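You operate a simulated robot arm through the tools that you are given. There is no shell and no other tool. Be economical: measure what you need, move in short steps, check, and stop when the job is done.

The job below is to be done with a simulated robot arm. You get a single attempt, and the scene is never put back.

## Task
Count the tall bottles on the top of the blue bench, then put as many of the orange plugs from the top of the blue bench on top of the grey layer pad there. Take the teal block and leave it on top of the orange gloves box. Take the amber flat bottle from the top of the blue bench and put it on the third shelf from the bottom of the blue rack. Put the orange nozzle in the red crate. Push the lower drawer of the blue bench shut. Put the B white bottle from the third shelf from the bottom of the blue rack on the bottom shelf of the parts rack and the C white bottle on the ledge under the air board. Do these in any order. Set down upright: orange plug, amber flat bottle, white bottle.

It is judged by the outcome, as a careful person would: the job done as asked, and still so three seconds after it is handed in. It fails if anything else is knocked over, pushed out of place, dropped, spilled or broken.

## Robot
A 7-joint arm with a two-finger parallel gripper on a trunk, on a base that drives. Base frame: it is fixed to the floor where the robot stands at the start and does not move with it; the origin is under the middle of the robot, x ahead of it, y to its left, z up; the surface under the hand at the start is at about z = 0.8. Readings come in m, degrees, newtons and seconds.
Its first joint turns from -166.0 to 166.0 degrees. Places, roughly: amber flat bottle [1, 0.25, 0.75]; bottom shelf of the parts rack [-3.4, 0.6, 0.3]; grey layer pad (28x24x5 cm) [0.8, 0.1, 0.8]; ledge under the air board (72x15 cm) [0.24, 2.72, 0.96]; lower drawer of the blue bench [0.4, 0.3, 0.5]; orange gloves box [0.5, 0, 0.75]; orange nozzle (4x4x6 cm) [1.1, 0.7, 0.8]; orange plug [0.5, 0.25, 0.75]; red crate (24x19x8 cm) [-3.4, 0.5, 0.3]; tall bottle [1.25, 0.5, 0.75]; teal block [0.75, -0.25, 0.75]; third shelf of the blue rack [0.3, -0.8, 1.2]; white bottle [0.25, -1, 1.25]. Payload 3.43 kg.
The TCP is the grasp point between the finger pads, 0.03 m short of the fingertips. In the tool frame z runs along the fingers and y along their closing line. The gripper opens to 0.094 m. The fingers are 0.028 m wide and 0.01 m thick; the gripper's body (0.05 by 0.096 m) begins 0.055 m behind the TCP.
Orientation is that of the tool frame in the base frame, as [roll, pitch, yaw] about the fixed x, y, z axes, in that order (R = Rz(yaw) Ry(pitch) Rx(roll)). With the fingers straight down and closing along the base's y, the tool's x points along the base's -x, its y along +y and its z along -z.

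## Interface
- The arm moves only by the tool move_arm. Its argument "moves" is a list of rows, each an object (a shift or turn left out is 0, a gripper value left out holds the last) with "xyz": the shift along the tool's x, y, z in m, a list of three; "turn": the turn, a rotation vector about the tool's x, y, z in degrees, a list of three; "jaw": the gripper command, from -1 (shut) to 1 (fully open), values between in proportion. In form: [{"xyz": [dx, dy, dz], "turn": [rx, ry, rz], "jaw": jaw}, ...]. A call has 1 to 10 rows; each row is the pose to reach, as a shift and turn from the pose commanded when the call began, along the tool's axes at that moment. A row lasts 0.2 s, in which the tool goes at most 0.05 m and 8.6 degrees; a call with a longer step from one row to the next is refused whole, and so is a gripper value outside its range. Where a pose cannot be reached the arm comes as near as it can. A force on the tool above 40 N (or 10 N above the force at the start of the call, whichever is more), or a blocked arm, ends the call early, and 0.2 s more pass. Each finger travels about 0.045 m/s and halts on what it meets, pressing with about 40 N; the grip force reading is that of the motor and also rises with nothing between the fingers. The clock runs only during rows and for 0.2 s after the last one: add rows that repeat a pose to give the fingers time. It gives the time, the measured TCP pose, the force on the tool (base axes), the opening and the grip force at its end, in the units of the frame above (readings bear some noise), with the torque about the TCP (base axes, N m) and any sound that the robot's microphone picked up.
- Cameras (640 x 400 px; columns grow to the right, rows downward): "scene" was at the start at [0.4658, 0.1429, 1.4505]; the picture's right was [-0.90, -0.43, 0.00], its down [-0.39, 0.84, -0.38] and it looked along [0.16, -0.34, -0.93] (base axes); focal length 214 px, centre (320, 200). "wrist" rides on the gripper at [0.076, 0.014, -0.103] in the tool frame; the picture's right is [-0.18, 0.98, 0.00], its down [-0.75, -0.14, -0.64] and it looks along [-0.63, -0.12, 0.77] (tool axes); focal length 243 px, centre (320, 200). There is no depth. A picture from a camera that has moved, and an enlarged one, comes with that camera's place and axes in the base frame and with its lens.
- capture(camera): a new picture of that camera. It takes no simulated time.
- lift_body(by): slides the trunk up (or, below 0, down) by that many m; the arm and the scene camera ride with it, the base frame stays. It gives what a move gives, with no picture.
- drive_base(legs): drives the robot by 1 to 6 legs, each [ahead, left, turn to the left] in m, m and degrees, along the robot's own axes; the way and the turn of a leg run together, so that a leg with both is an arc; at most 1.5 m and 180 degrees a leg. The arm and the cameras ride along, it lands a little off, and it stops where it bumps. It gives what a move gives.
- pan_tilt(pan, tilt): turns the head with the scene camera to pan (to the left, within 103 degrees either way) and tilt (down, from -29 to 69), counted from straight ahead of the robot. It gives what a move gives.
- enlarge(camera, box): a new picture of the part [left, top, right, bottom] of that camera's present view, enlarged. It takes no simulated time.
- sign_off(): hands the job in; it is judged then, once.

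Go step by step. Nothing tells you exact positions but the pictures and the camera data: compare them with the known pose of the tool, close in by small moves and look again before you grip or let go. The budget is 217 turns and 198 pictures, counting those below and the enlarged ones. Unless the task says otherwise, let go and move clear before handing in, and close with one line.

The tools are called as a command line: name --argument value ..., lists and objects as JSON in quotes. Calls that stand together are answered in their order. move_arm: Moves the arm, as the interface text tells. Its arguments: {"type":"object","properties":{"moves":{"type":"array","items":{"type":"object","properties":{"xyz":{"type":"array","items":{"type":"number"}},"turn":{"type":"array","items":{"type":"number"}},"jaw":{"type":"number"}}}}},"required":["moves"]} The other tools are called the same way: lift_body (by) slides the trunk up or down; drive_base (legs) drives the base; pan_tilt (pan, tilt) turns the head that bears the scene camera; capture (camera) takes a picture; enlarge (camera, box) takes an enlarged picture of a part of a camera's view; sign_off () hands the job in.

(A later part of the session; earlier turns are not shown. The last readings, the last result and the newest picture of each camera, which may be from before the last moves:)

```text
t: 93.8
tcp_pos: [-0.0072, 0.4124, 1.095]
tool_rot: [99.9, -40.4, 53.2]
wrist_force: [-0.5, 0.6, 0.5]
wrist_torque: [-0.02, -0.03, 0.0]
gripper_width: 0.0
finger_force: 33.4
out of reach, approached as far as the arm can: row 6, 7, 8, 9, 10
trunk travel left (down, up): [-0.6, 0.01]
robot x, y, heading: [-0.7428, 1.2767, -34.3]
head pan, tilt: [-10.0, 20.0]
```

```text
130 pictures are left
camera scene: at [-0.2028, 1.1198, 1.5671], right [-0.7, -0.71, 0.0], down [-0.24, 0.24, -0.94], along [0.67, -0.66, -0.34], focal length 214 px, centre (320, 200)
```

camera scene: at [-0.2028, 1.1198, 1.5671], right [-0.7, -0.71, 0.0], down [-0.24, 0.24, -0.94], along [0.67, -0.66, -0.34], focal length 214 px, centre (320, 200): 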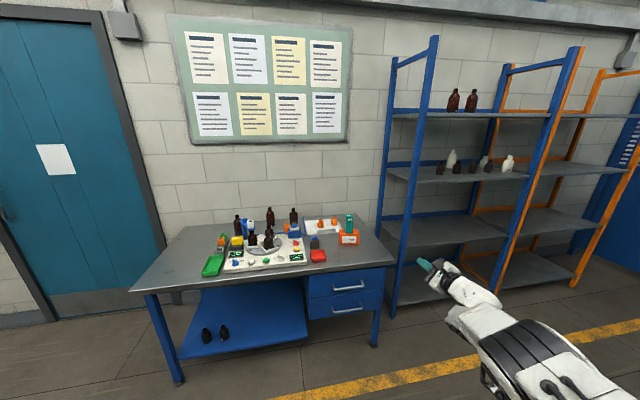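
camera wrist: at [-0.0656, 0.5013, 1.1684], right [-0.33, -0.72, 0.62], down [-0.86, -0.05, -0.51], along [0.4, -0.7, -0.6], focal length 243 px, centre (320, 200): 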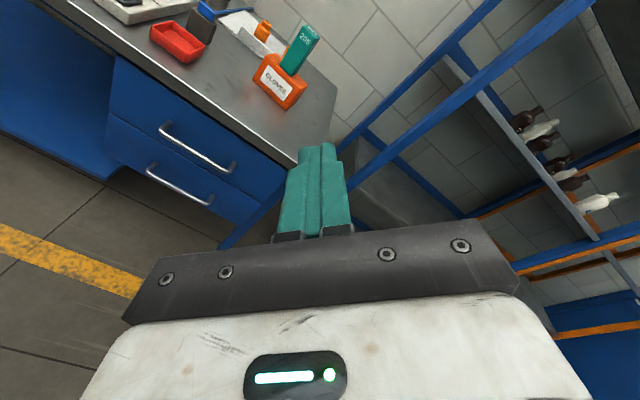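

The wrist limit stops at about +130°; going the other way should allow -180°. I unwind in steps.

move_arm --moves '[{"turn": [0, 0, -8.5]}, {"turn": [0, 0, -17]}, {"turn": [0, 0, -25.5]}, {"turn": [0, 0, -34]}, {"turn": [0, 0, -42.5]}, {"turn": [0, 0, -51]}, {"turn": [0, 0, -59.5]}, {"turn": [0, 0, -68]}, {"turn": [0, 0, -76.5]}, {"turn": [0, 0, -85]}]'

move_arm --moves '[{"turn": [0, 0, -8.5]}, {"turn": [0, 0, -17]}, {"turn": [0, 0, -25.5]}, {"turn": [0, 0, -34]}, {"turn": [0, 0, -42.5]}, {"turn": [0, 0, -51]}, {"turn": [0, 0, -59.5]}, {"turn": [0, 0, -68]}, {"turn": [0, 0, -76.5]}, {"turn": [0, 0, -85]}]'

move_arm --moves '[{"turn": [0, 0, -8.5]}, {"turn": [0, 0, -17]}, {"turn": [0, 0, -25.5]}, {"turn": [0, 0, -34]}, {"turn": [0, 0, -42.5]}, {"turn": [0, 0, -51]}, {"turn": [0, 0, -59.5]}, {"turn": [0, 0, -68]}, {"turn": [0, 0, -76.5]}, {"turn": [0, 0, -85]}]'

move_arm --moves '[{"turn": [0, 0, -8.5]}, {"turn": [0, 0, -17]}, {"turn": [0, 0, -25.5]}, {"turn": [0, 0, -34]}, {"turn": [0, 0, -42.5]}, {"turn": [0, 0, -51]}, {"turn": [0, 0, -59.5]}, {"turn": [0, 0, -68]}, {"turn": [0, 0, -76.5]}, {"turn": [0, 0, -85]}]'

capture --camera "wrist"

```text
t: 96.0
tcp_pos: [-0.0077, 0.4098, 1.0964]
tool_rot: [100.4, 43.7, 66.9]
wrist_force: [0.5, -0.2, -0.1]
wrist_torque: [0.0, 0.04, -0.01]
gripper_width: 0.0
finger_force: 33.1
trunk travel left (down, up): [-0.6, 0.01]
robot x, y, heading: [-0.7438, 1.2735, -34.5]
head pan, tilt: [-10.0, 20.0]
```

```text
t: 98.2
tcp_pos: [-0.0092, 0.4073, 1.0947]
tool_rot: [-101.7, 50.2, -129.5]
wrist_force: [-0.3, 0.3, 0.7]
wrist_torque: [0.03, -0.02, -0.05]
gripper_width: 0.0001
finger_force: 33.0
trunk travel left (down, up): [-0.6, 0.01]
robot x, y, heading: [-0.7435, 1.2748, -34.7]
head pan, tilt: [-10.0, 20.0]
```

```text
t: 100.4
tcp_pos: [-0.0066, 0.4085, 1.0952]
tool_rot: [-99.0, -33.8, -115.3]
wrist_force: [-0.5, 1.0, -1.5]
wrist_torque: [0.02, 0.0, 0.01]
gripper_width: 0.0
finger_force: 33.4
trunk travel left (down, up): [-0.6, 0.01]
robot x, y, heading: [-0.7401, 1.2785, -34.4]
head pan, tilt: [-10.0, 20.0]
```

```text
t: 102.6
tcp_pos: [-0.0065, 0.4082, 1.0958]
tool_rot: [105.1, -60.0, 46.5]
wrist_force: [-1.2, -0.1, 0.5]
wrist_torque: [-0.01, 0.01, -0.01]
gripper_width: 0.0
finger_force: 33.0
trunk travel left (down, up): [-0.6, 0.01]
robot x, y, heading: [-0.7486, 1.2763, -34.5]
head pan, tilt: [-10.0, 20.0]
```

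```text
129 pictures are left
camera wrist: at [-0.0745, 0.4763, 1.1807], right [-0.44, -0.84, 0.32], down [-0.75, 0.16, -0.64], along [0.48, -0.52, -0.7], focal length 243 px, centre (320, 200)
```

wrist: 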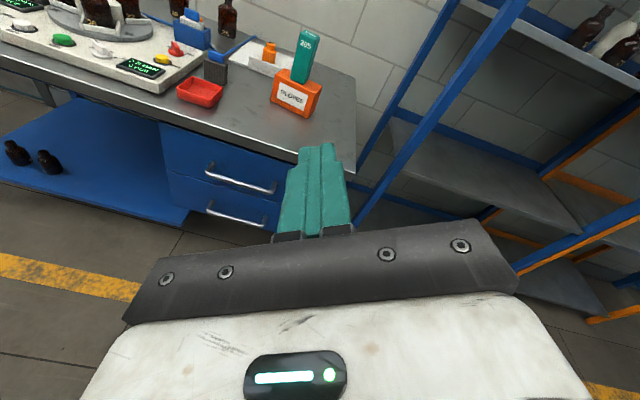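

The flip works in this direction; I turn back 29° so the camera is exactly on top.

move_arm --moves '[{"turn": [0, 0, 7.25]}, {"turn": [0, 0, 14.5]}, {"turn": [0, 0, 21.75]}, {"turn": [0, 0, 29]}]'

capture --camera "wrist"

```text
t: 103.6
tcp_pos: [-0.0057, 0.4085, 1.095]
tool_rot: [-179.7, -82.6, -30.7]
wrist_force: [-0.1, -0.1, -0.7]
wrist_torque: [-0.01, 0.0, 0.01]
gripper_width: 0.0
finger_force: 33.3
trunk travel left (down, up): [-0.6, 0.01]
robot x, y, heading: [-0.7442, 1.2758, -34.6]
head pan, tilt: [-10.0, 20.0]
```

```text
128 pictures are left
camera wrist: at [-0.0943, 0.4429, 1.1839], right [-0.52, -0.84, -0.18], down [-0.56, 0.49, -0.66], along [0.65, -0.24, -0.73], focal length 243 px, centre (320, 200)
```

wrist: 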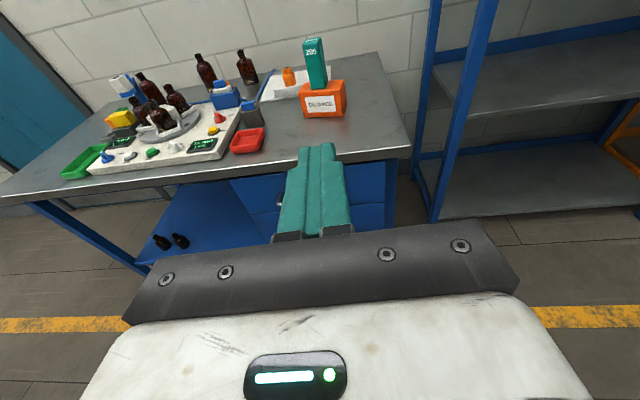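

The gripper now points forward with the camera on top. Next the flat bottle: pitch the tool to 45° down and retract a little before driving.

move_arm --moves '[{"xyz": [0.008, 0, -0.043], "turn": [0, -6.4, 0]}, {"xyz": [0.016, 0, -0.086], "turn": [0, -12.7, 0]}, {"xyz": [0.025, 0, -0.129], "turn": [0, -19, 0]}, {"xyz": [0.033, 0, -0.172], "turn": [0, -25.4, 0]}, {"xyz": [0.042, 0, -0.215], "turn": [0, -31.7, 0]}, {"xyz": [0.05, 0, -0.258], "turn": [0, -38, 0]}]'

pan_tilt --pan -30 --tilt 40

capture --camera "scene"

```text
t: 105.0
tcp_pos: [-0.2212, 0.5356, 1.1814]
tool_rot: [-180.0, -44.4, -30.4]
wrist_force: [0.1, 0.0, 0.1]
wrist_torque: [-0.01, 0.0, 0.01]
gripper_width: 0.0002
finger_force: 32.9
trunk travel left (down, up): [-0.6, 0.01]
robot x, y, heading: [-0.7437, 1.273, -34.6]
head pan, tilt: [-10.0, 20.0]
```

```text
t: 105.8
tcp_pos: [-0.2194, 0.5351, 1.1817]
tool_rot: [179.9, -44.6, -30.3]
wrist_force: [-0.1, 0.6, 0.3]
wrist_torque: [-0.02, 0.06, 0.01]
gripper_width: 0.0002
finger_force: 32.9
trunk travel left (down, up): [-0.6, 0.01]
robot x, y, heading: [-0.744, 1.2768, -34.3]
head pan, tilt: [-30.0, 40.0]
```

```text
127 pictures are left
camera scene: at [-0.2326, 1.1084, 1.5357], right [-0.9, -0.43, 0.0], down [-0.28, 0.58, -0.77], along [0.33, -0.69, -0.64], focal length 214 px, centre (320, 200)
```

scene: 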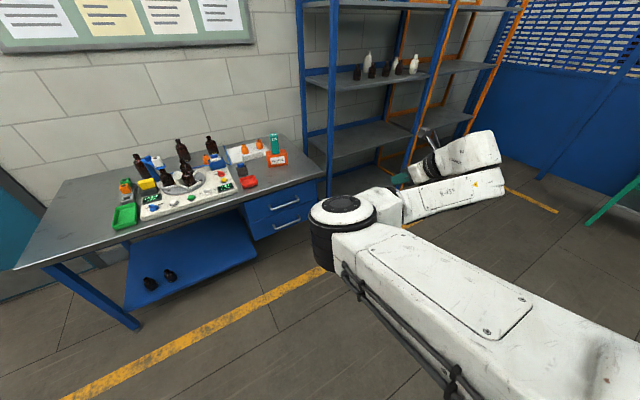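

The arm is folded high with all clear. Drive toward the bench in front of the flat bottle.

drive_base --legs '[[0.95, 0.363, 0]]'

capture --camera "scene"

capture --camera "wrist"

```text
t: 111.0
tcp_pos: [0.742, 0.2951, 1.1809]
tool_rot: [179.9, -44.6, -30.6]
wrist_force: [0.4, 0.8, -0.3]
wrist_torque: [-0.01, -0.02, -0.03]
gripper_width: 0.0
finger_force: 32.9
trunk travel left (down, up): [-0.6, 0.01]
robot x, y, heading: [0.2225, 1.0362, -34.7]
head pan, tilt: [-30.0, 40.0]
```

```text
126 pictures are left
camera scene: at [0.7327, 0.8677, 1.5357], right [-0.9, -0.43, 0.0], down [-0.27, 0.58, -0.77], along [0.33, -0.69, -0.64], focal length 214 px, centre (320, 200)
```

scene: 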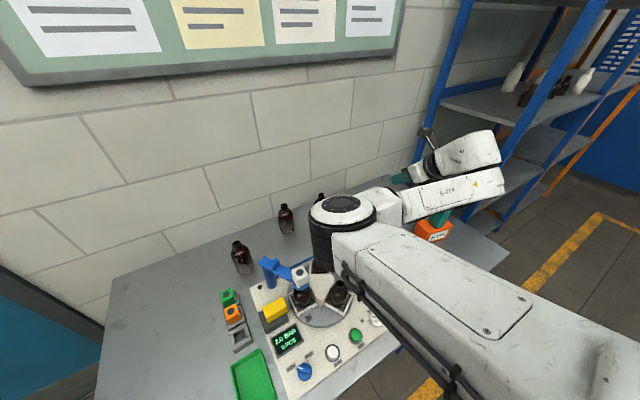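

```text
125 pictures are left
camera wrist: at [0.7191, 0.2916, 1.3076], right [-0.61, -0.78, -0.13], down [-0.78, 0.62, -0.07], along [0.13, 0.06, -0.99], focal length 243 px, centre (320, 200)
```

wrist: 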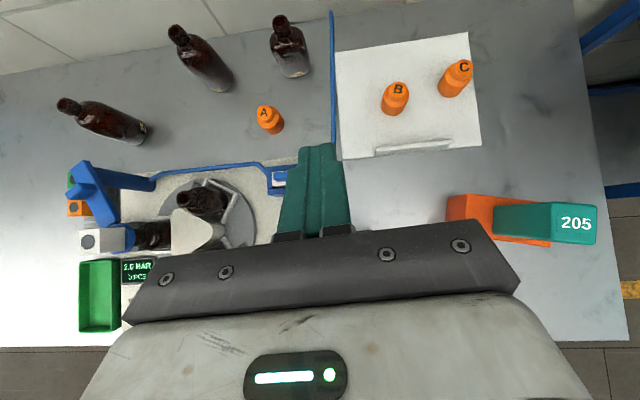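

enlarge --camera "wrist" --box '[240, 0, 340, 100]'

```text
4.00 times, centred on (290, 50) of wrist
camera zoom: at [0.7191, 0.2916, 1.3076], right [-0.61, -0.78, -0.13], down [-0.78, 0.62, -0.07], along [0.13, 0.06, -0.99], focal length 970 px, centre (440, 800)
```

zoom: 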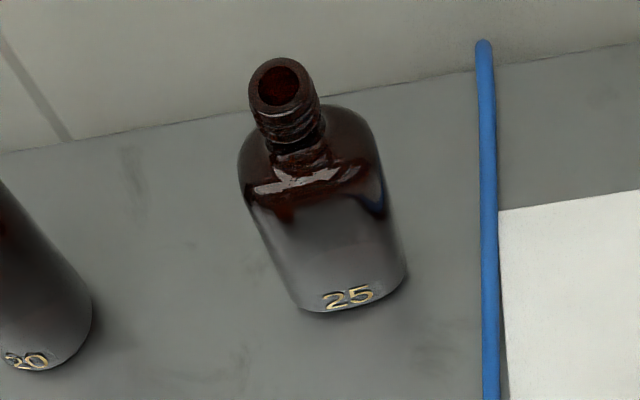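

Bottle 25 is at (1.047,0.182), ~13.5 cm tall, ~6 cm wide across. Drive 0.2 m closer with the arm high.

drive_base --legs '[[0.21, 0, 0]]'

capture --camera "wrist"

```text
t: 112.6
tcp_pos: [0.9226, 0.1782, 1.1807]
tool_rot: [179.9, -44.6, -30.2]
wrist_force: [-0.6, 0.3, -0.8]
wrist_torque: [0.0, 0.05, 0.01]
gripper_width: 0.0
finger_force: 32.2
trunk travel left (down, up): [-0.6, 0.01]
robot x, y, heading: [0.3947, 0.9168, -34.5]
head pan, tilt: [-30.0, 40.0]
```

```text
123 pictures are left
camera wrist: at [0.899, 0.1758, 1.3076], right [-0.61, -0.78, -0.13], down [-0.78, 0.62, -0.07], along [0.13, 0.06, -0.99], focal length 243 px, centre (320, 200)
```

wrist: 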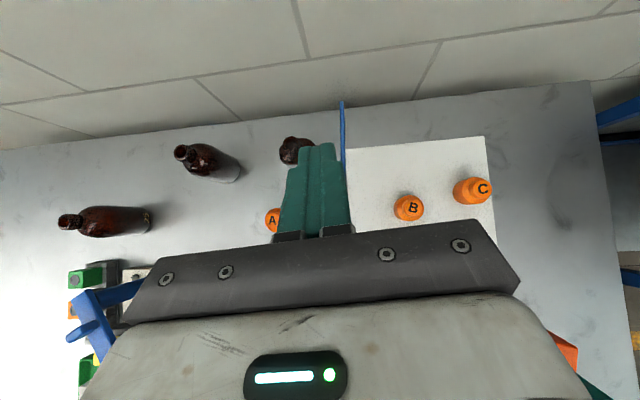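

Move to the pre-approach point 0.15 m back along the tool axis, jaws open.

move_arm --moves '[{"xyz": [-0.029, -0.013, 0.029], "jaw": 1}, {"xyz": [-0.058, -0.026, 0.059], "jaw": 1}, {"xyz": [-0.087, -0.04, 0.088], "jaw": 1}, {"xyz": [-0.116, -0.053, 0.117], "jaw": 1}, {"xyz": [-0.1446, -0.066, 0.1467], "jaw": 1}, {"xyz": [-0.1446, -0.066, 0.1467], "jaw": 1}]'

capture --camera "wrist"

capture --camera "scene"

```text
t: 114.0
tcp_pos: [0.9547, 0.2344, 0.9724]
tool_rot: [180.0, -44.4, -30.2]
wrist_force: [0.0, 1.0, -0.4]
wrist_torque: [-0.04, 0.03, -0.02]
gripper_width: 0.094
finger_force: 0.1
trunk travel left (down, up): [-0.6, 0.01]
robot x, y, heading: [0.3944, 0.9191, -34.4]
head pan, tilt: [-30.0, 40.0]
```

```text
122 pictures are left
camera wrist: at [0.9323, 0.2317, 1.0996], right [-0.61, -0.78, -0.13], down [-0.78, 0.62, -0.07], along [0.13, 0.06, -0.99], focal length 243 px, centre (320, 200)
```

wrist: 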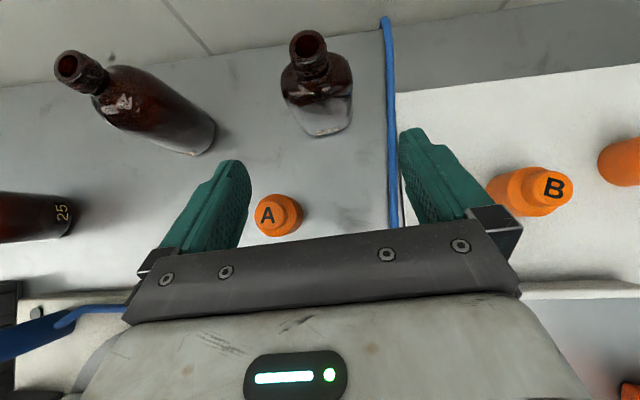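

```text
121 pictures are left
camera scene: at [0.9081, 0.7521, 1.5357], right [-0.9, -0.43, 0.0], down [-0.28, 0.58, -0.77], along [0.33, -0.69, -0.64], focal length 214 px, centre (320, 200)
```

scene: 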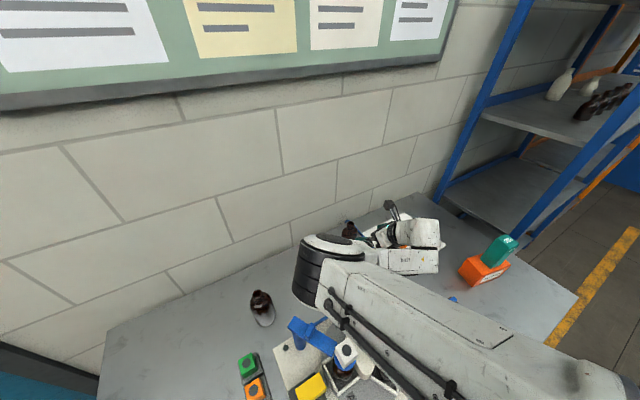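

Aligned with the bottle. Advance 0.12 m along the tool axis.

move_arm --moves '[{"xyz": [0, 0, 0.03]}, {"xyz": [0, 0, 0.06]}, {"xyz": [0, 0, 0.09]}, {"xyz": [0, 0, 0.12]}]'

capture --camera "wrist"

capture --camera "scene"

```text
t: 115.0
tcp_pos: [1.0288, 0.1933, 0.8878]
tool_rot: [179.9, -44.6, -30.0]
wrist_force: [-0.3, 1.1, 1.5]
wrist_torque: [0.03, 0.03, -0.03]
gripper_width: 0.0936
finger_force: 0.1
trunk travel left (down, up): [-0.6, 0.01]
robot x, y, heading: [0.3986, 0.9165, -34.3]
head pan, tilt: [-30.0, 40.0]
```

```text
120 pictures are left
camera wrist: at [1.0054, 0.1889, 1.0146], right [-0.61, -0.78, -0.13], down [-0.78, 0.62, -0.07], along [0.13, 0.06, -0.99], focal length 243 px, centre (320, 200)
```

wrist: 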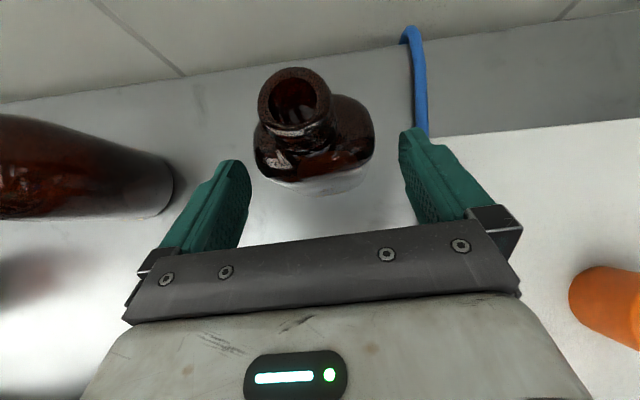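

```text
119 pictures are left
camera scene: at [0.9081, 0.7521, 1.5357], right [-0.9, -0.43, 0.0], down [-0.28, 0.58, -0.77], along [0.33, -0.69, -0.64], focal length 214 px, centre (320, 200)
```

scene: 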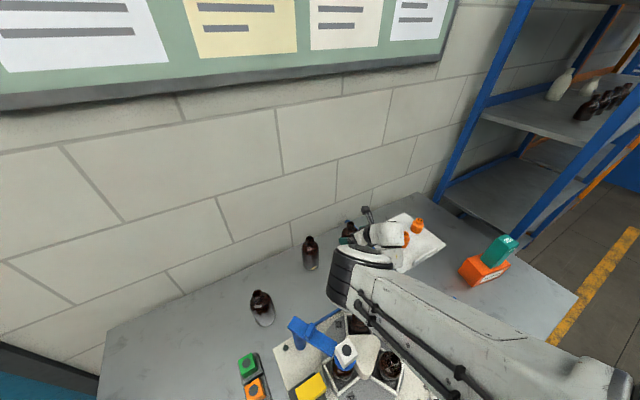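

move_arm --moves '[{"xyz": [0, 0, 0.015]}, {"xyz": [0, 0, 0.028]}, {"xyz": [0, 0, 0.028], "jaw": -1}, {"xyz": [0, 0, 0.028], "jaw": -1}, {"xyz": [0, 0, 0.028], "jaw": -1}, {"xyz": [0, 0, 0.028], "jaw": -1}, {"xyz": [0, 0, 0.028], "jaw": -1}]'

capture --camera "wrist"

```text
t: 116.6
tcp_pos: [1.0451, 0.1838, 0.8686]
tool_rot: [179.9, -44.5, -30.1]
wrist_force: [-0.4, -0.9, 0.7]
wrist_torque: [-0.02, 0.02, -0.04]
gripper_width: 0.0713
finger_force: 40.6
trunk travel left (down, up): [-0.6, 0.01]
robot x, y, heading: [0.3961, 0.9156, -34.1]
head pan, tilt: [-30.0, 40.0]
```

```text
118 pictures are left
camera wrist: at [1.0221, 0.1802, 0.9952], right [-0.61, -0.78, -0.13], down [-0.78, 0.62, -0.07], along [0.13, 0.06, -0.99], focal length 243 px, centre (320, 200)
```

wrist: 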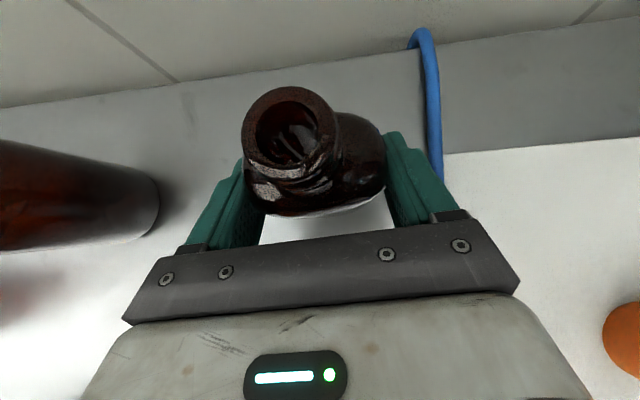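

Gripped (7.1 cm). Lift straight up.

move_arm --moves '[{"xyz": [0.014, 0, -0.014]}, {"xyz": [0.042, 0, -0.043]}, {"xyz": [0.07, 0, -0.071]}, {"xyz": [0.1, 0, -0.1]}, {"xyz": [0.13, 0, -0.13]}, {"xyz": [0.16, 0, -0.163]}, {"xyz": [0.19, 0, -0.193]}]'

capture --camera "wrist"

capture --camera "scene"

```text
t: 118.2
tcp_pos: [1.0448, 0.1816, 1.1417]
tool_rot: [-180.0, -44.4, -30.1]
wrist_force: [-0.5, 0.4, -2.0]
wrist_torque: [0.02, 0.05, 0.01]
gripper_width: 0.0714
finger_force: 39.9
trunk travel left (down, up): [-0.6, 0.01]
robot x, y, heading: [0.398, 0.9172, -34.2]
head pan, tilt: [-30.0, 40.0]
```

```text
117 pictures are left
camera wrist: at [1.0209, 0.1789, 1.2681], right [-0.61, -0.78, -0.13], down [-0.78, 0.62, -0.07], along [0.13, 0.06, -0.99], focal length 243 px, centre (320, 200)
```

wrist: 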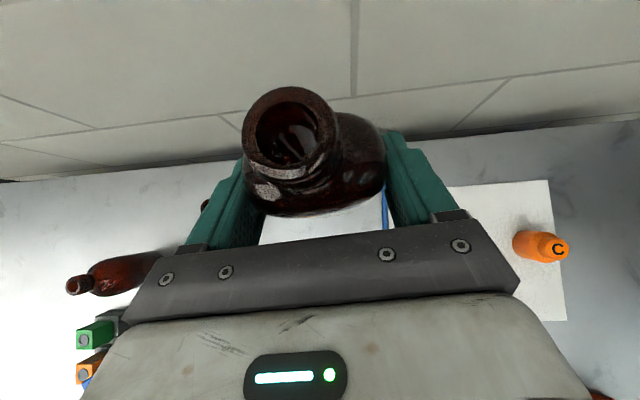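

```text
116 pictures are left
camera scene: at [0.9081, 0.7521, 1.5356], right [-0.9, -0.43, 0.0], down [-0.28, 0.58, -0.77], along [0.33, -0.69, -0.64], focal length 214 px, centre (320, 200)
```

scene: 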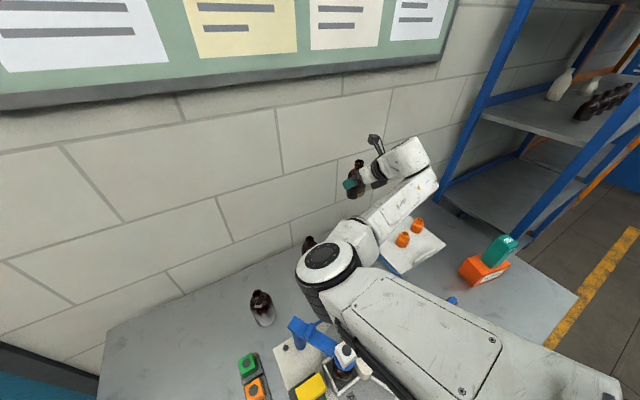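

Held upright. Back away 0.55 m and slide right 0.9 m along the bench to face the blue rack.

drive_base --legs '[[-0.55, 0, 0], [0, -0.9, 0]]'

pan_tilt --pan -20 --tilt 25

capture --camera "scene"

capture --camera "wrist"

```text
t: 125.6
tcp_pos: [0.085, -0.2672, 1.1421]
tool_rot: [179.9, -44.5, -31.2]
wrist_force: [0.9, -0.7, -0.4]
wrist_torque: [-0.02, -0.01, 0.0]
gripper_width: 0.0714
finger_force: 40.1
trunk travel left (down, up): [-0.6, 0.01]
robot x, y, heading: [-0.5494, 0.4795, -35.2]
head pan, tilt: [-30.0, 40.0]
```

```text
t: 126.4
tcp_pos: [0.0838, -0.2667, 1.142]
tool_rot: [179.9, -44.6, -31.1]
wrist_force: [0.8, 0.0, -1.3]
wrist_torque: [0.0, 0.01, -0.01]
gripper_width: 0.0714
finger_force: 40.2
trunk travel left (down, up): [-0.6, 0.01]
robot x, y, heading: [-0.5515, 0.4803, -35.2]
head pan, tilt: [-20.0, 25.0]
```

```text
115 pictures are left
camera scene: at [-0.0246, 0.3067, 1.5589], right [-0.82, -0.57, 0.0], down [-0.24, 0.35, -0.91], along [0.52, -0.74, -0.42], focal length 214 px, centre (320, 200)
```

scene: 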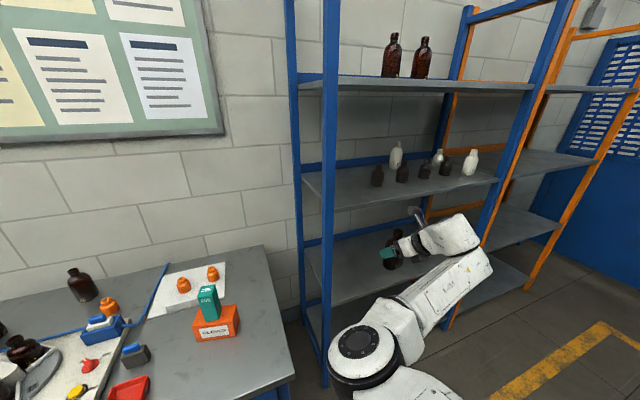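

```text
114 pictures are left
camera wrist: at [0.0615, -0.2699, 1.2679], right [-0.62, -0.77, -0.13], down [-0.77, 0.63, -0.07], along [0.14, 0.06, -0.99], focal length 243 px, centre (320, 200)
```

wrist: 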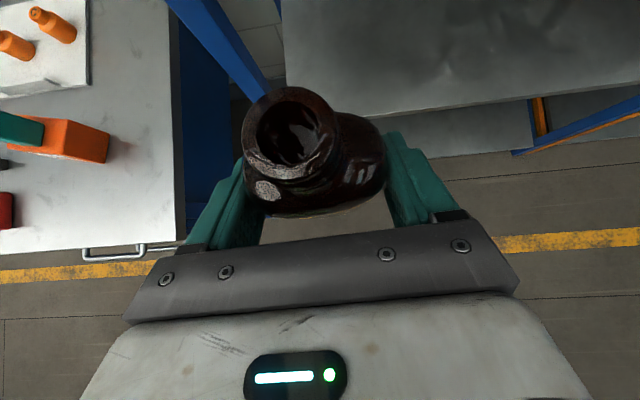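

The rack is right ahead; I plan to set the bottle at about (0.30,-0.44) left of the ambers. Raise the bottle to clear the shelf edge.

move_arm --moves '[{"xyz": [0.03, 0.005, -0.03]}, {"xyz": [0.06, 0.01, -0.06]}, {"xyz": [0.09, 0.015, -0.091]}, {"xyz": [0.119, 0.02, -0.121]}, {"xyz": [0.123, 0.02, -0.125]}]'

capture --camera "scene"

```text
t: 127.6
tcp_pos: [0.075, -0.281, 1.3163]
tool_rot: [179.9, -44.5, -31.1]
wrist_force: [0.3, -0.3, -2.0]
wrist_torque: [0.0, 0.01, -0.01]
gripper_width: 0.0714
finger_force: 39.8
trunk travel left (down, up): [-0.6, 0.01]
robot x, y, heading: [-0.5535, 0.4799, -35.1]
head pan, tilt: [-20.0, 25.0]
```

```text
113 pictures are left
camera scene: at [-0.0246, 0.3067, 1.559], right [-0.82, -0.57, 0.0], down [-0.24, 0.35, -0.91], along [0.52, -0.74, -0.42], focal length 214 px, centre (320, 200)
```

scene: 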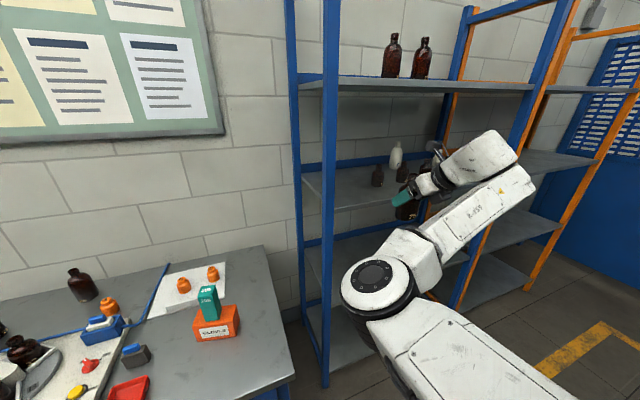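

The elbow would come close to the rack post if I only drive, so: drive 0.1 m, then extend the arm.

drive_base --legs '[[0.1, 0, 0]]'

move_arm --moves '[{"xyz": [0.021, 0, 0.021]}, {"xyz": [0.042, 0, 0.042]}, {"xyz": [0.063, 0, 0.063]}, {"xyz": [0.085, 0, 0.085]}]'

capture --camera "scene"

capture --camera "wrist"

```text
t: 128.8
tcp_pos: [0.1548, -0.3423, 1.3154]
tool_rot: [179.9, -44.5, -31.1]
wrist_force: [0.5, 0.4, -0.7]
wrist_torque: [-0.03, 0.0, 0.0]
gripper_width: 0.0713
finger_force: 40.5
trunk travel left (down, up): [-0.6, 0.01]
robot x, y, heading: [-0.4656, 0.4267, -35.5]
head pan, tilt: [-20.0, 25.0]
```

```text
t: 129.8
tcp_pos: [0.2587, -0.4073, 1.3167]
tool_rot: [-180.0, -44.3, -31.3]
wrist_force: [0.0, 0.3, -1.1]
wrist_torque: [0.01, 0.01, 0.01]
gripper_width: 0.0711
finger_force: 39.7
trunk travel left (down, up): [-0.6, 0.01]
robot x, y, heading: [-0.4669, 0.4181, -35.3]
head pan, tilt: [-20.0, 25.0]
```

```text
112 pictures are left
camera scene: at [0.0582, 0.2457, 1.5589], right [-0.82, -0.57, 0.0], down [-0.24, 0.35, -0.91], along [0.51, -0.75, -0.42], focal length 214 px, centre (320, 200)
```

scene: 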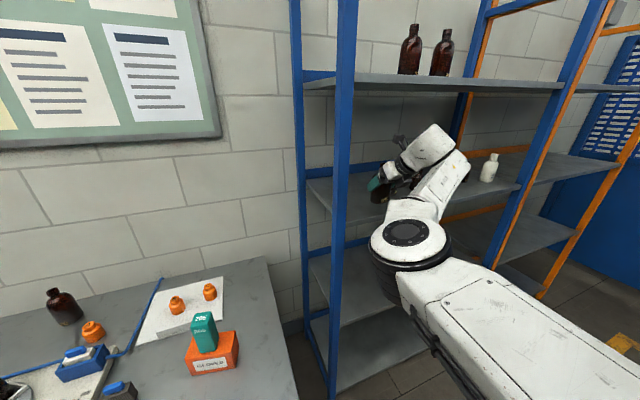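

```text
111 pictures are left
camera wrist: at [0.2354, -0.4104, 1.4418], right [-0.62, -0.77, -0.13], down [-0.77, 0.63, -0.07], along [0.14, 0.06, -0.99], focal length 243 px, centre (320, 200)
```

wrist: 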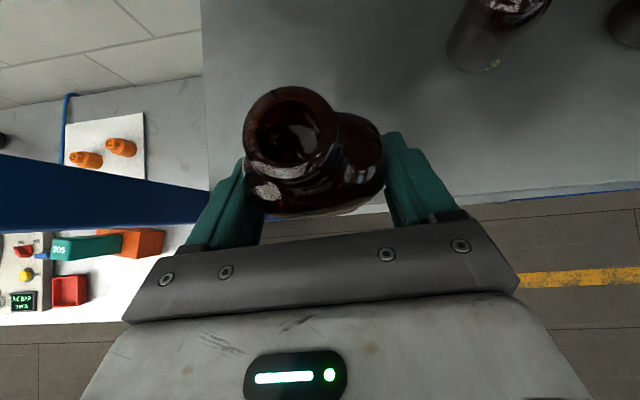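

The bottle base is over the shelf front edge zone; extend 6 cm more, then lower.

move_arm --moves '[{"xyz": [0.021, 0.002, 0.021]}, {"xyz": [0.0425, 0.004, 0.0425]}, {"xyz": [0.0285, 0.004, 0.0567]}, {"xyz": [0.0215, 0.004, 0.064]}]'

enlarge --camera "scene" --box '[300, 120, 480, 230]'

capture --camera "wrist"

```text
t: 130.8
tcp_pos: [0.3076, -0.4395, 1.2856]
tool_rot: [179.8, -44.5, -31.3]
wrist_force: [0.4, 0.4, -1.1]
wrist_torque: [-0.01, 0.0, -0.01]
gripper_width: 0.0712
finger_force: 39.8
trunk travel left (down, up): [-0.6, 0.01]
robot x, y, heading: [-0.4646, 0.4209, -35.3]
head pan, tilt: [-20.0, 25.0]
```

```text
3.56 times, centred on (390, 175) of scene
camera zoom: at [0.0584, 0.2456, 1.5589], right [-0.82, -0.57, 0.0], down [-0.24, 0.35, -0.91], along [0.51, -0.75, -0.42], focal length 763 px, centre (71, 289)
```

zoom: 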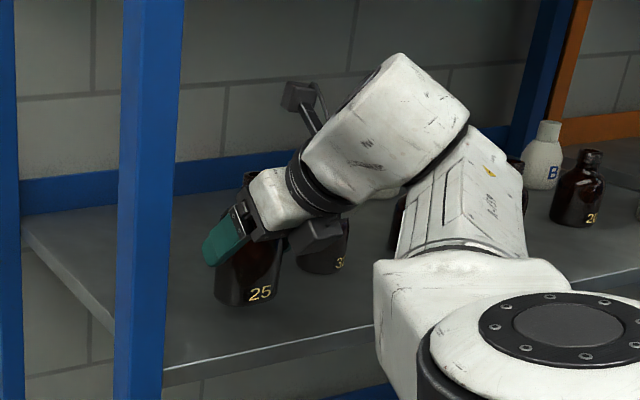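

```text
109 pictures are left
camera wrist: at [0.2846, -0.4422, 1.4119], right [-0.62, -0.77, -0.13], down [-0.77, 0.63, -0.07], along [0.13, 0.05, -0.99], focal length 243 px, centre (320, 200)
```

wrist: 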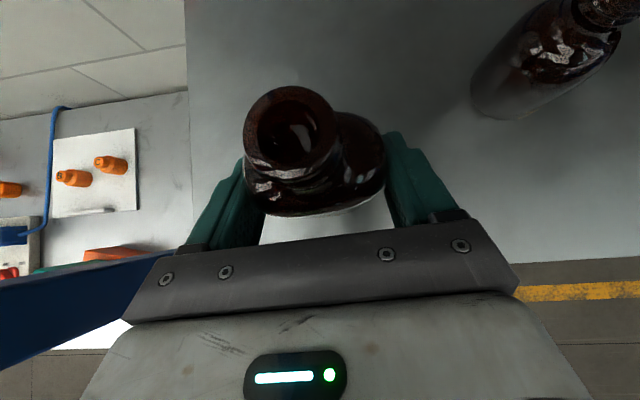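

Bottle B's label is confirmed in view. Lower the flat bottle gently to contact.

move_arm --moves '[{"xyz": [-0.0042, 0, 0.0043]}]'

move_arm --moves '[{"xyz": [-0.0021, 0, 0.0021]}]'

move_arm --moves '[{"xyz": [-0.0021, 0, 0.0021]}]'

```text
t: 131.2
tcp_pos: [0.3089, -0.4398, 1.2786]
tool_rot: [180.0, -44.5, -31.3]
wrist_force: [0.4, 0.5, -1.9]
wrist_torque: [0.02, 0.03, 0.0]
gripper_width: 0.071
finger_force: 39.4
trunk travel left (down, up): [-0.6, 0.01]
robot x, y, heading: [-0.4657, 0.4187, -35.3]
head pan, tilt: [-20.0, 25.0]
```

```text
t: 131.6
tcp_pos: [0.3085, -0.4402, 1.2767]
tool_rot: [179.9, -44.4, -31.3]
wrist_force: [-0.1, -0.6, -1.4]
wrist_torque: [0.01, 0.0, 0.0]
gripper_width: 0.0714
finger_force: 40.2
trunk travel left (down, up): [-0.6, 0.01]
robot x, y, heading: [-0.4641, 0.4213, -35.5]
head pan, tilt: [-20.0, 25.0]
```

```text
t: 131.9
tcp_pos: [0.3095, -0.4397, 1.2717]
tool_rot: [179.9, -44.6, -31.3]
wrist_force: [-0.3, 0.4, -1.4]
wrist_torque: [0.0, 0.04, -0.02]
gripper_width: 0.0716
finger_force: 40.4
trunk travel left (down, up): [-0.6, 0.01]
robot x, y, heading: [-0.466, 0.4206, -35.5]
head pan, tilt: [-20.0, 25.0]
```

move_arm --moves '[{"xyz": [-0.0021, 0, 0.0021]}]'

move_arm --moves '[{"xyz": [-0.0021, 0, 0.0021]}]'

enlarge --camera "scene" --box '[340, 160, 420, 220]'

```text
t: 132.3
tcp_pos: [0.3095, -0.4401, 1.2697]
tool_rot: [180.0, -44.4, -31.2]
wrist_force: [0.8, 0.0, -1.4]
wrist_torque: [0.03, 0.01, 0.01]
gripper_width: 0.0714
finger_force: 39.9
trunk travel left (down, up): [-0.6, 0.01]
robot x, y, heading: [-0.4668, 0.4205, -35.7]
head pan, tilt: [-20.0, 25.0]
```

```text
t: 132.8
tcp_pos: [0.3083, -0.4395, 1.2694]
tool_rot: [179.9, -44.8, -31.1]
wrist_force: [1.7, -0.9, 9.1]
wrist_torque: [-0.24, 0.02, 0.06]
gripper_width: 0.0714
finger_force: 40.2
trunk travel left (down, up): [-0.6, 0.01]
robot x, y, heading: [-0.4652, 0.421, -35.7]
head pan, tilt: [-20.0, 25.0]
```

```text
6.67 times, centred on (380, 190) of scene
camera zoom: at [0.058, 0.246, 1.5593], right [-0.82, -0.57, 0.0], down [-0.24, 0.35, -0.91], along [0.51, -0.75, -0.42], focal length 1430 px, centre (-80, 267)
```

zoom: 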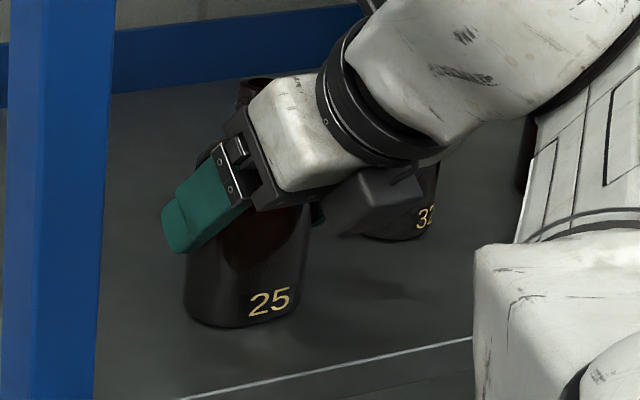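

Contact. Open and retreat back along the tool axis.

move_arm --moves '[{"jaw": 0.7}, {"jaw": 1}, {"jaw": 1}, {"jaw": 1}, {"xyz": [0, 0, -0.03], "jaw": 1}, {"xyz": [0, 0, -0.06], "jaw": 1}, {"xyz": [0, 0, -0.09], "jaw": 1}, {"xyz": [0, 0, -0.12], "jaw": 1}]'

capture --camera "wrist"

capture --camera "scene"

```text
t: 134.6
tcp_pos: [0.2349, -0.3924, 1.3515]
tool_rot: [-180.0, -44.5, -31.3]
wrist_force: [-0.6, -0.2, 0.3]
wrist_torque: [-0.03, 0.0, -0.03]
gripper_width: 0.094
finger_force: 0.0
trunk travel left (down, up): [-0.6, 0.01]
robot x, y, heading: [-0.4668, 0.4174, -35.6]
head pan, tilt: [-20.0, 25.0]
```

```text
107 pictures are left
camera wrist: at [0.2124, -0.396, 1.477], right [-0.62, -0.77, -0.13], down [-0.77, 0.63, -0.07], along [0.14, 0.06, -0.99], focal length 243 px, centre (320, 200)
```

wrist: 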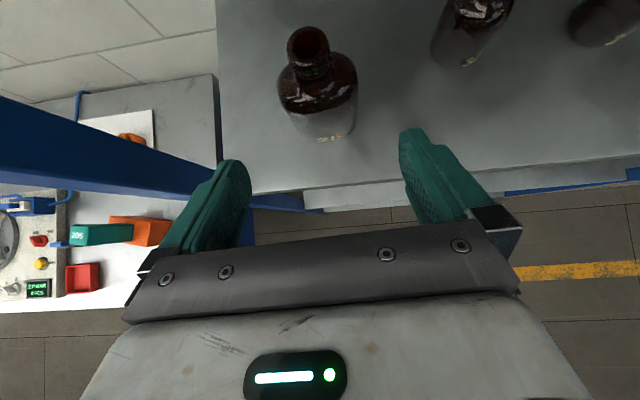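

```text
106 pictures are left
camera scene: at [0.0582, 0.2457, 1.559], right [-0.82, -0.57, 0.0], down [-0.24, 0.35, -0.91], along [0.51, -0.75, -0.42], focal length 214 px, centre (320, 200)
```

scene: 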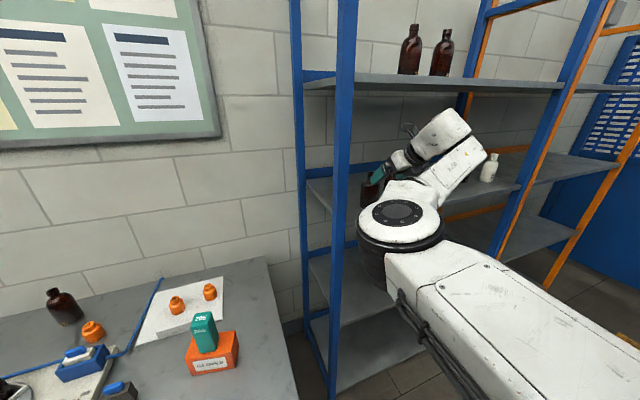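

The flat bottle stands on the shelf. Next bottle C: back off, and level the tool (tilt ~12°).

drive_base --legs '[[-0.3, 0, 0], [0, -0.37, 0]]'

move_arm --moves '[{"turn": [0, 6.5, 0]}, {"turn": [0, 13, 0]}, {"turn": [0, 19.5, 0]}, {"turn": [0, 26, 0]}, {"turn": [0, 32.5, 0]}]'

capture --camera "wrist"

capture --camera "scene"

```text
t: 138.6
tcp_pos: [-0.2255, -0.5224, 1.3512]
tool_rot: [179.9, -44.5, -31.2]
wrist_force: [-1.1, -0.1, 0.9]
wrist_torque: [-0.02, 0.0, 0.03]
gripper_width: 0.094
finger_force: 0.1
trunk travel left (down, up): [-0.6, 0.01]
robot x, y, heading: [-0.9291, 0.2921, -35.5]
head pan, tilt: [-20.0, 25.0]
```

```text
t: 139.8
tcp_pos: [-0.2263, -0.5198, 1.3508]
tool_rot: [179.7, -77.0, -30.9]
wrist_force: [0.1, 0.1, -0.6]
wrist_torque: [-0.03, -0.02, 0.01]
gripper_width: 0.0938
finger_force: 0.1
trunk travel left (down, up): [-0.6, 0.01]
robot x, y, heading: [-0.9289, 0.2863, -35.4]
head pan, tilt: [-20.0, 25.0]
```

```text
105 pictures are left
camera wrist: at [-0.3047, -0.4899, 1.4473], right [-0.55, -0.82, -0.18], down [-0.61, 0.53, -0.59], along [0.58, -0.21, -0.79], focal length 243 px, centre (320, 200)
```

wrist: 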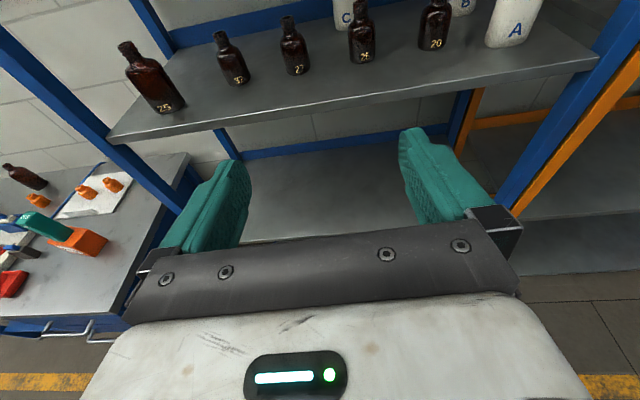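

```text
104 pictures are left
camera scene: at [-0.4042, 0.1176, 1.5589], right [-0.82, -0.57, 0.0], down [-0.24, 0.35, -0.91], along [0.51, -0.75, -0.42], focal length 214 px, centre (320, 200)
```

scene: 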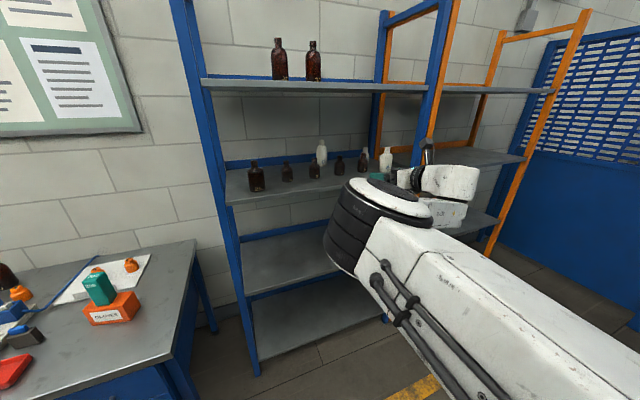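

Coordinates agree well with earlier estimates. I measure the vertical clearance under the top shelf.

enlarge --camera "scene" --box '[180, 60, 460, 220]'

enlarge --camera "wrist" --box '[270, 0, 550, 90]'

```text
2.29 times, centred on (320, 140) of scene
camera zoom: at [-0.4042, 0.1176, 1.5589], right [-0.82, -0.57, 0.0], down [-0.24, 0.35, -0.91], along [0.51, -0.75, -0.42], focal length 490 px, centre (320, 337)
```

zoom: 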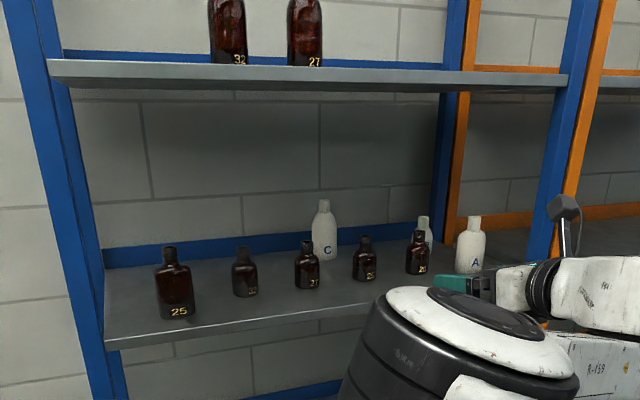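

```text
2.29 times, centred on (410, 45) of wrist
camera zoom: at [-0.3047, -0.4899, 1.4473], right [-0.55, -0.82, -0.18], down [-0.61, 0.53, -0.59], along [0.58, -0.21, -0.79], focal length 555 px, centre (114, 554)
```

zoom: 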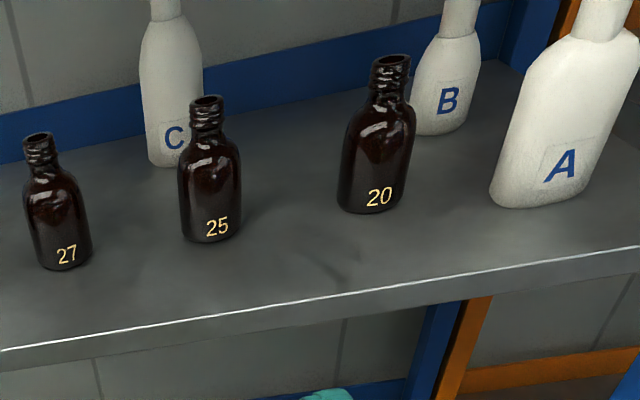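

Underside of the top shelf ≈1.586, so lifting C ~0.105 over the 9 cm ambers is feasible with the tool nearly level. C's axis ≈(0.297,-0.923). Align sideways, drive closer and extend the arm.

drive_base --legs '[[0.3, -0.08, 0]]'

move_arm --moves '[{"xyz": [0.007, 0, 0.033]}, {"xyz": [0.015, 0, 0.066]}, {"xyz": [0.022, 0, 0.098]}, {"xyz": [0.025, 0, 0.11]}]'

capture --camera "scene"

capture --camera "wrist"

```text
t: 141.9
tcp_pos: [-0.0209, -0.7601, 1.3497]
tool_rot: [179.8, -77.1, -30.9]
wrist_force: [0.8, 0.2, -0.5]
wrist_torque: [0.02, 0.01, 0.0]
gripper_width: 0.0944
finger_force: 0.1
trunk travel left (down, up): [-0.6, 0.01]
robot x, y, heading: [-0.7274, 0.0486, -35.1]
head pan, tilt: [-20.0, 25.0]
```

```text
t: 142.9
tcp_pos: [0.0777, -0.8202, 1.349]
tool_rot: [180.0, -76.9, -30.9]
wrist_force: [0.3, -0.1, 0.1]
wrist_torque: [0.02, -0.02, 0.0]
gripper_width: 0.094
finger_force: 0.0
trunk travel left (down, up): [-0.6, 0.01]
robot x, y, heading: [-0.7269, 0.0467, -35.1]
head pan, tilt: [-20.0, 25.0]
```

```text
101 pictures are left
camera scene: at [-0.2019, -0.1222, 1.559], right [-0.82, -0.57, 0.0], down [-0.24, 0.35, -0.91], along [0.52, -0.74, -0.42], focal length 214 px, centre (320, 200)
```

scene: 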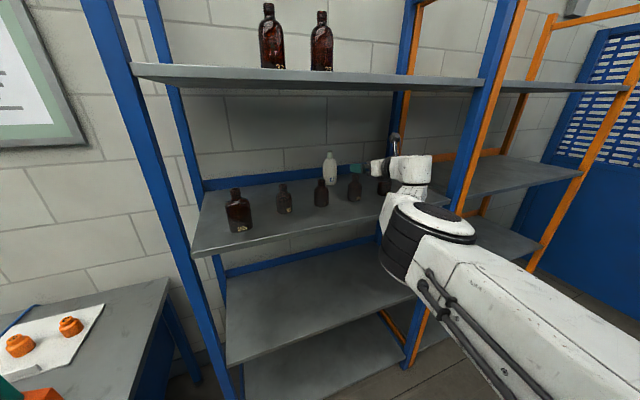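

```text
100 pictures are left
camera wrist: at [-0.0014, -0.7896, 1.4458], right [-0.54, -0.82, -0.18], down [-0.61, 0.53, -0.59], along [0.58, -0.21, -0.79], focal length 243 px, centre (320, 200)
```

wrist: 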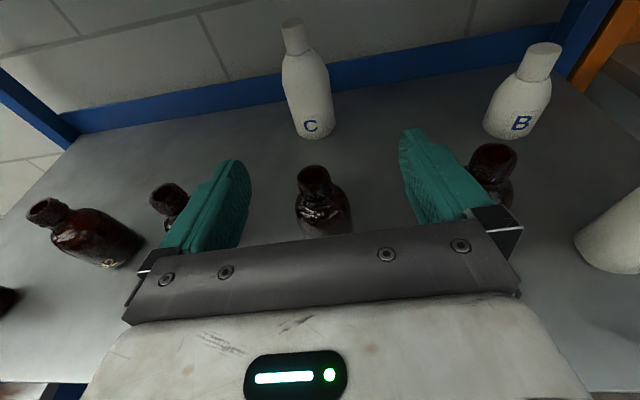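

Fingers are above the ambers, C is straight ahead ~0.25 m and 2 cm left. Advance by base 0.15 m with a small left shift.

drive_base --legs '[[0.15, 0.033, 0]]'

capture --camera "wrist"

capture --camera "scene"

```text
t: 144.3
tcp_pos: [0.2213, -0.8822, 1.3481]
tool_rot: [179.8, -77.0, -30.7]
wrist_force: [-0.4, -0.6, 1.2]
wrist_torque: [0.01, 0.0, 0.0]
gripper_width: 0.0939
finger_force: 0.1
trunk travel left (down, up): [-0.6, 0.01]
robot x, y, heading: [-0.5829, -0.0134, -35.1]
head pan, tilt: [-20.0, 25.0]
```

```text
99 pictures are left
camera wrist: at [0.1428, -0.8529, 1.4457], right [-0.54, -0.82, -0.18], down [-0.61, 0.53, -0.59], along [0.58, -0.21, -0.79], focal length 243 px, centre (320, 200)
```

wrist: 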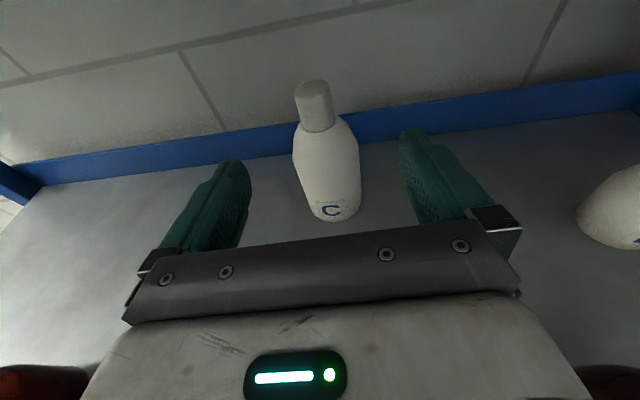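

```text
98 pictures are left
camera scene: at [-0.0567, -0.1854, 1.5589], right [-0.82, -0.57, 0.0], down [-0.24, 0.35, -0.91], along [0.52, -0.74, -0.42], focal length 214 px, centre (320, 200)
```

scene: 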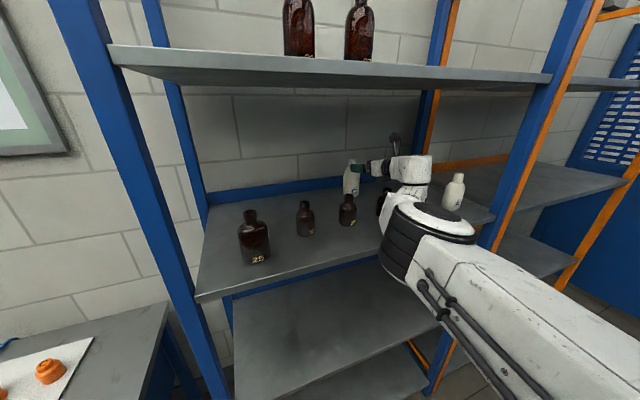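

C is centred between the fingers, 9.4 cm ahead. Advance and grip its cap/neck at z≈1.338.

move_arm --moves '[{"xyz": [0.006, 0, 0.03]}, {"xyz": [0.01, 0, 0.06]}, {"xyz": [0.0113, 0, 0.093]}, {"xyz": [0.0113, 0, 0.093], "jaw": -1}, {"xyz": [0.0113, 0, 0.093], "jaw": -1}, {"xyz": [0.0113, 0, 0.093], "jaw": -1}, {"xyz": [0.0113, 0, 0.093], "jaw": -1}, {"xyz": [0.0113, 0, 0.093], "jaw": -1}, {"xyz": [0.0113, 0, 0.093], "jaw": -1}]'

capture --camera "wrist"

capture --camera "scene"

```text
t: 146.3
tcp_pos: [0.2748, -0.8881, 1.3413]
tool_rot: [179.7, -77.1, -30.9]
wrist_force: [-0.3, -0.8, 0.7]
wrist_torque: [-0.01, -0.01, 0.03]
gripper_width: 0.0001
finger_force: 25.8
out of reach, approached as far as the arm can: row 2, 3, 4, 5, 6, 7, 8, 9
trunk travel left (down, up): [-0.6, 0.01]
robot x, y, heading: [-0.5814, -0.013, -35.3]
head pan, tilt: [-20.0, 25.0]
```

```text
97 pictures are left
camera wrist: at [0.1957, -0.8572, 1.4382], right [-0.54, -0.82, -0.18], down [-0.61, 0.53, -0.59], along [0.58, -0.21, -0.79], focal length 243 px, centre (320, 200)
```

wrist: 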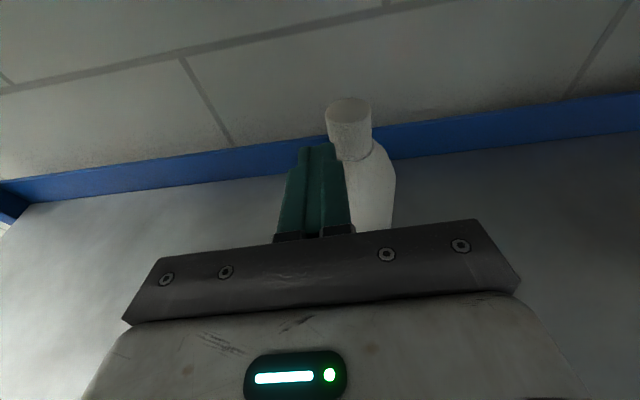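

```text
96 pictures are left
camera scene: at [-0.0563, -0.1851, 1.5589], right [-0.82, -0.57, 0.0], down [-0.24, 0.35, -0.91], along [0.52, -0.74, -0.42], focal length 214 px, centre (320, 200)
```

scene: 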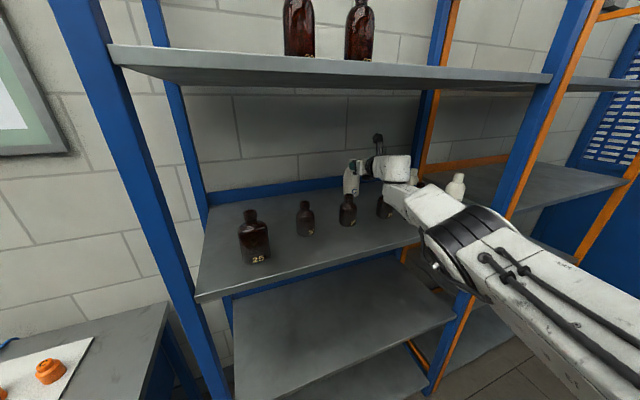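

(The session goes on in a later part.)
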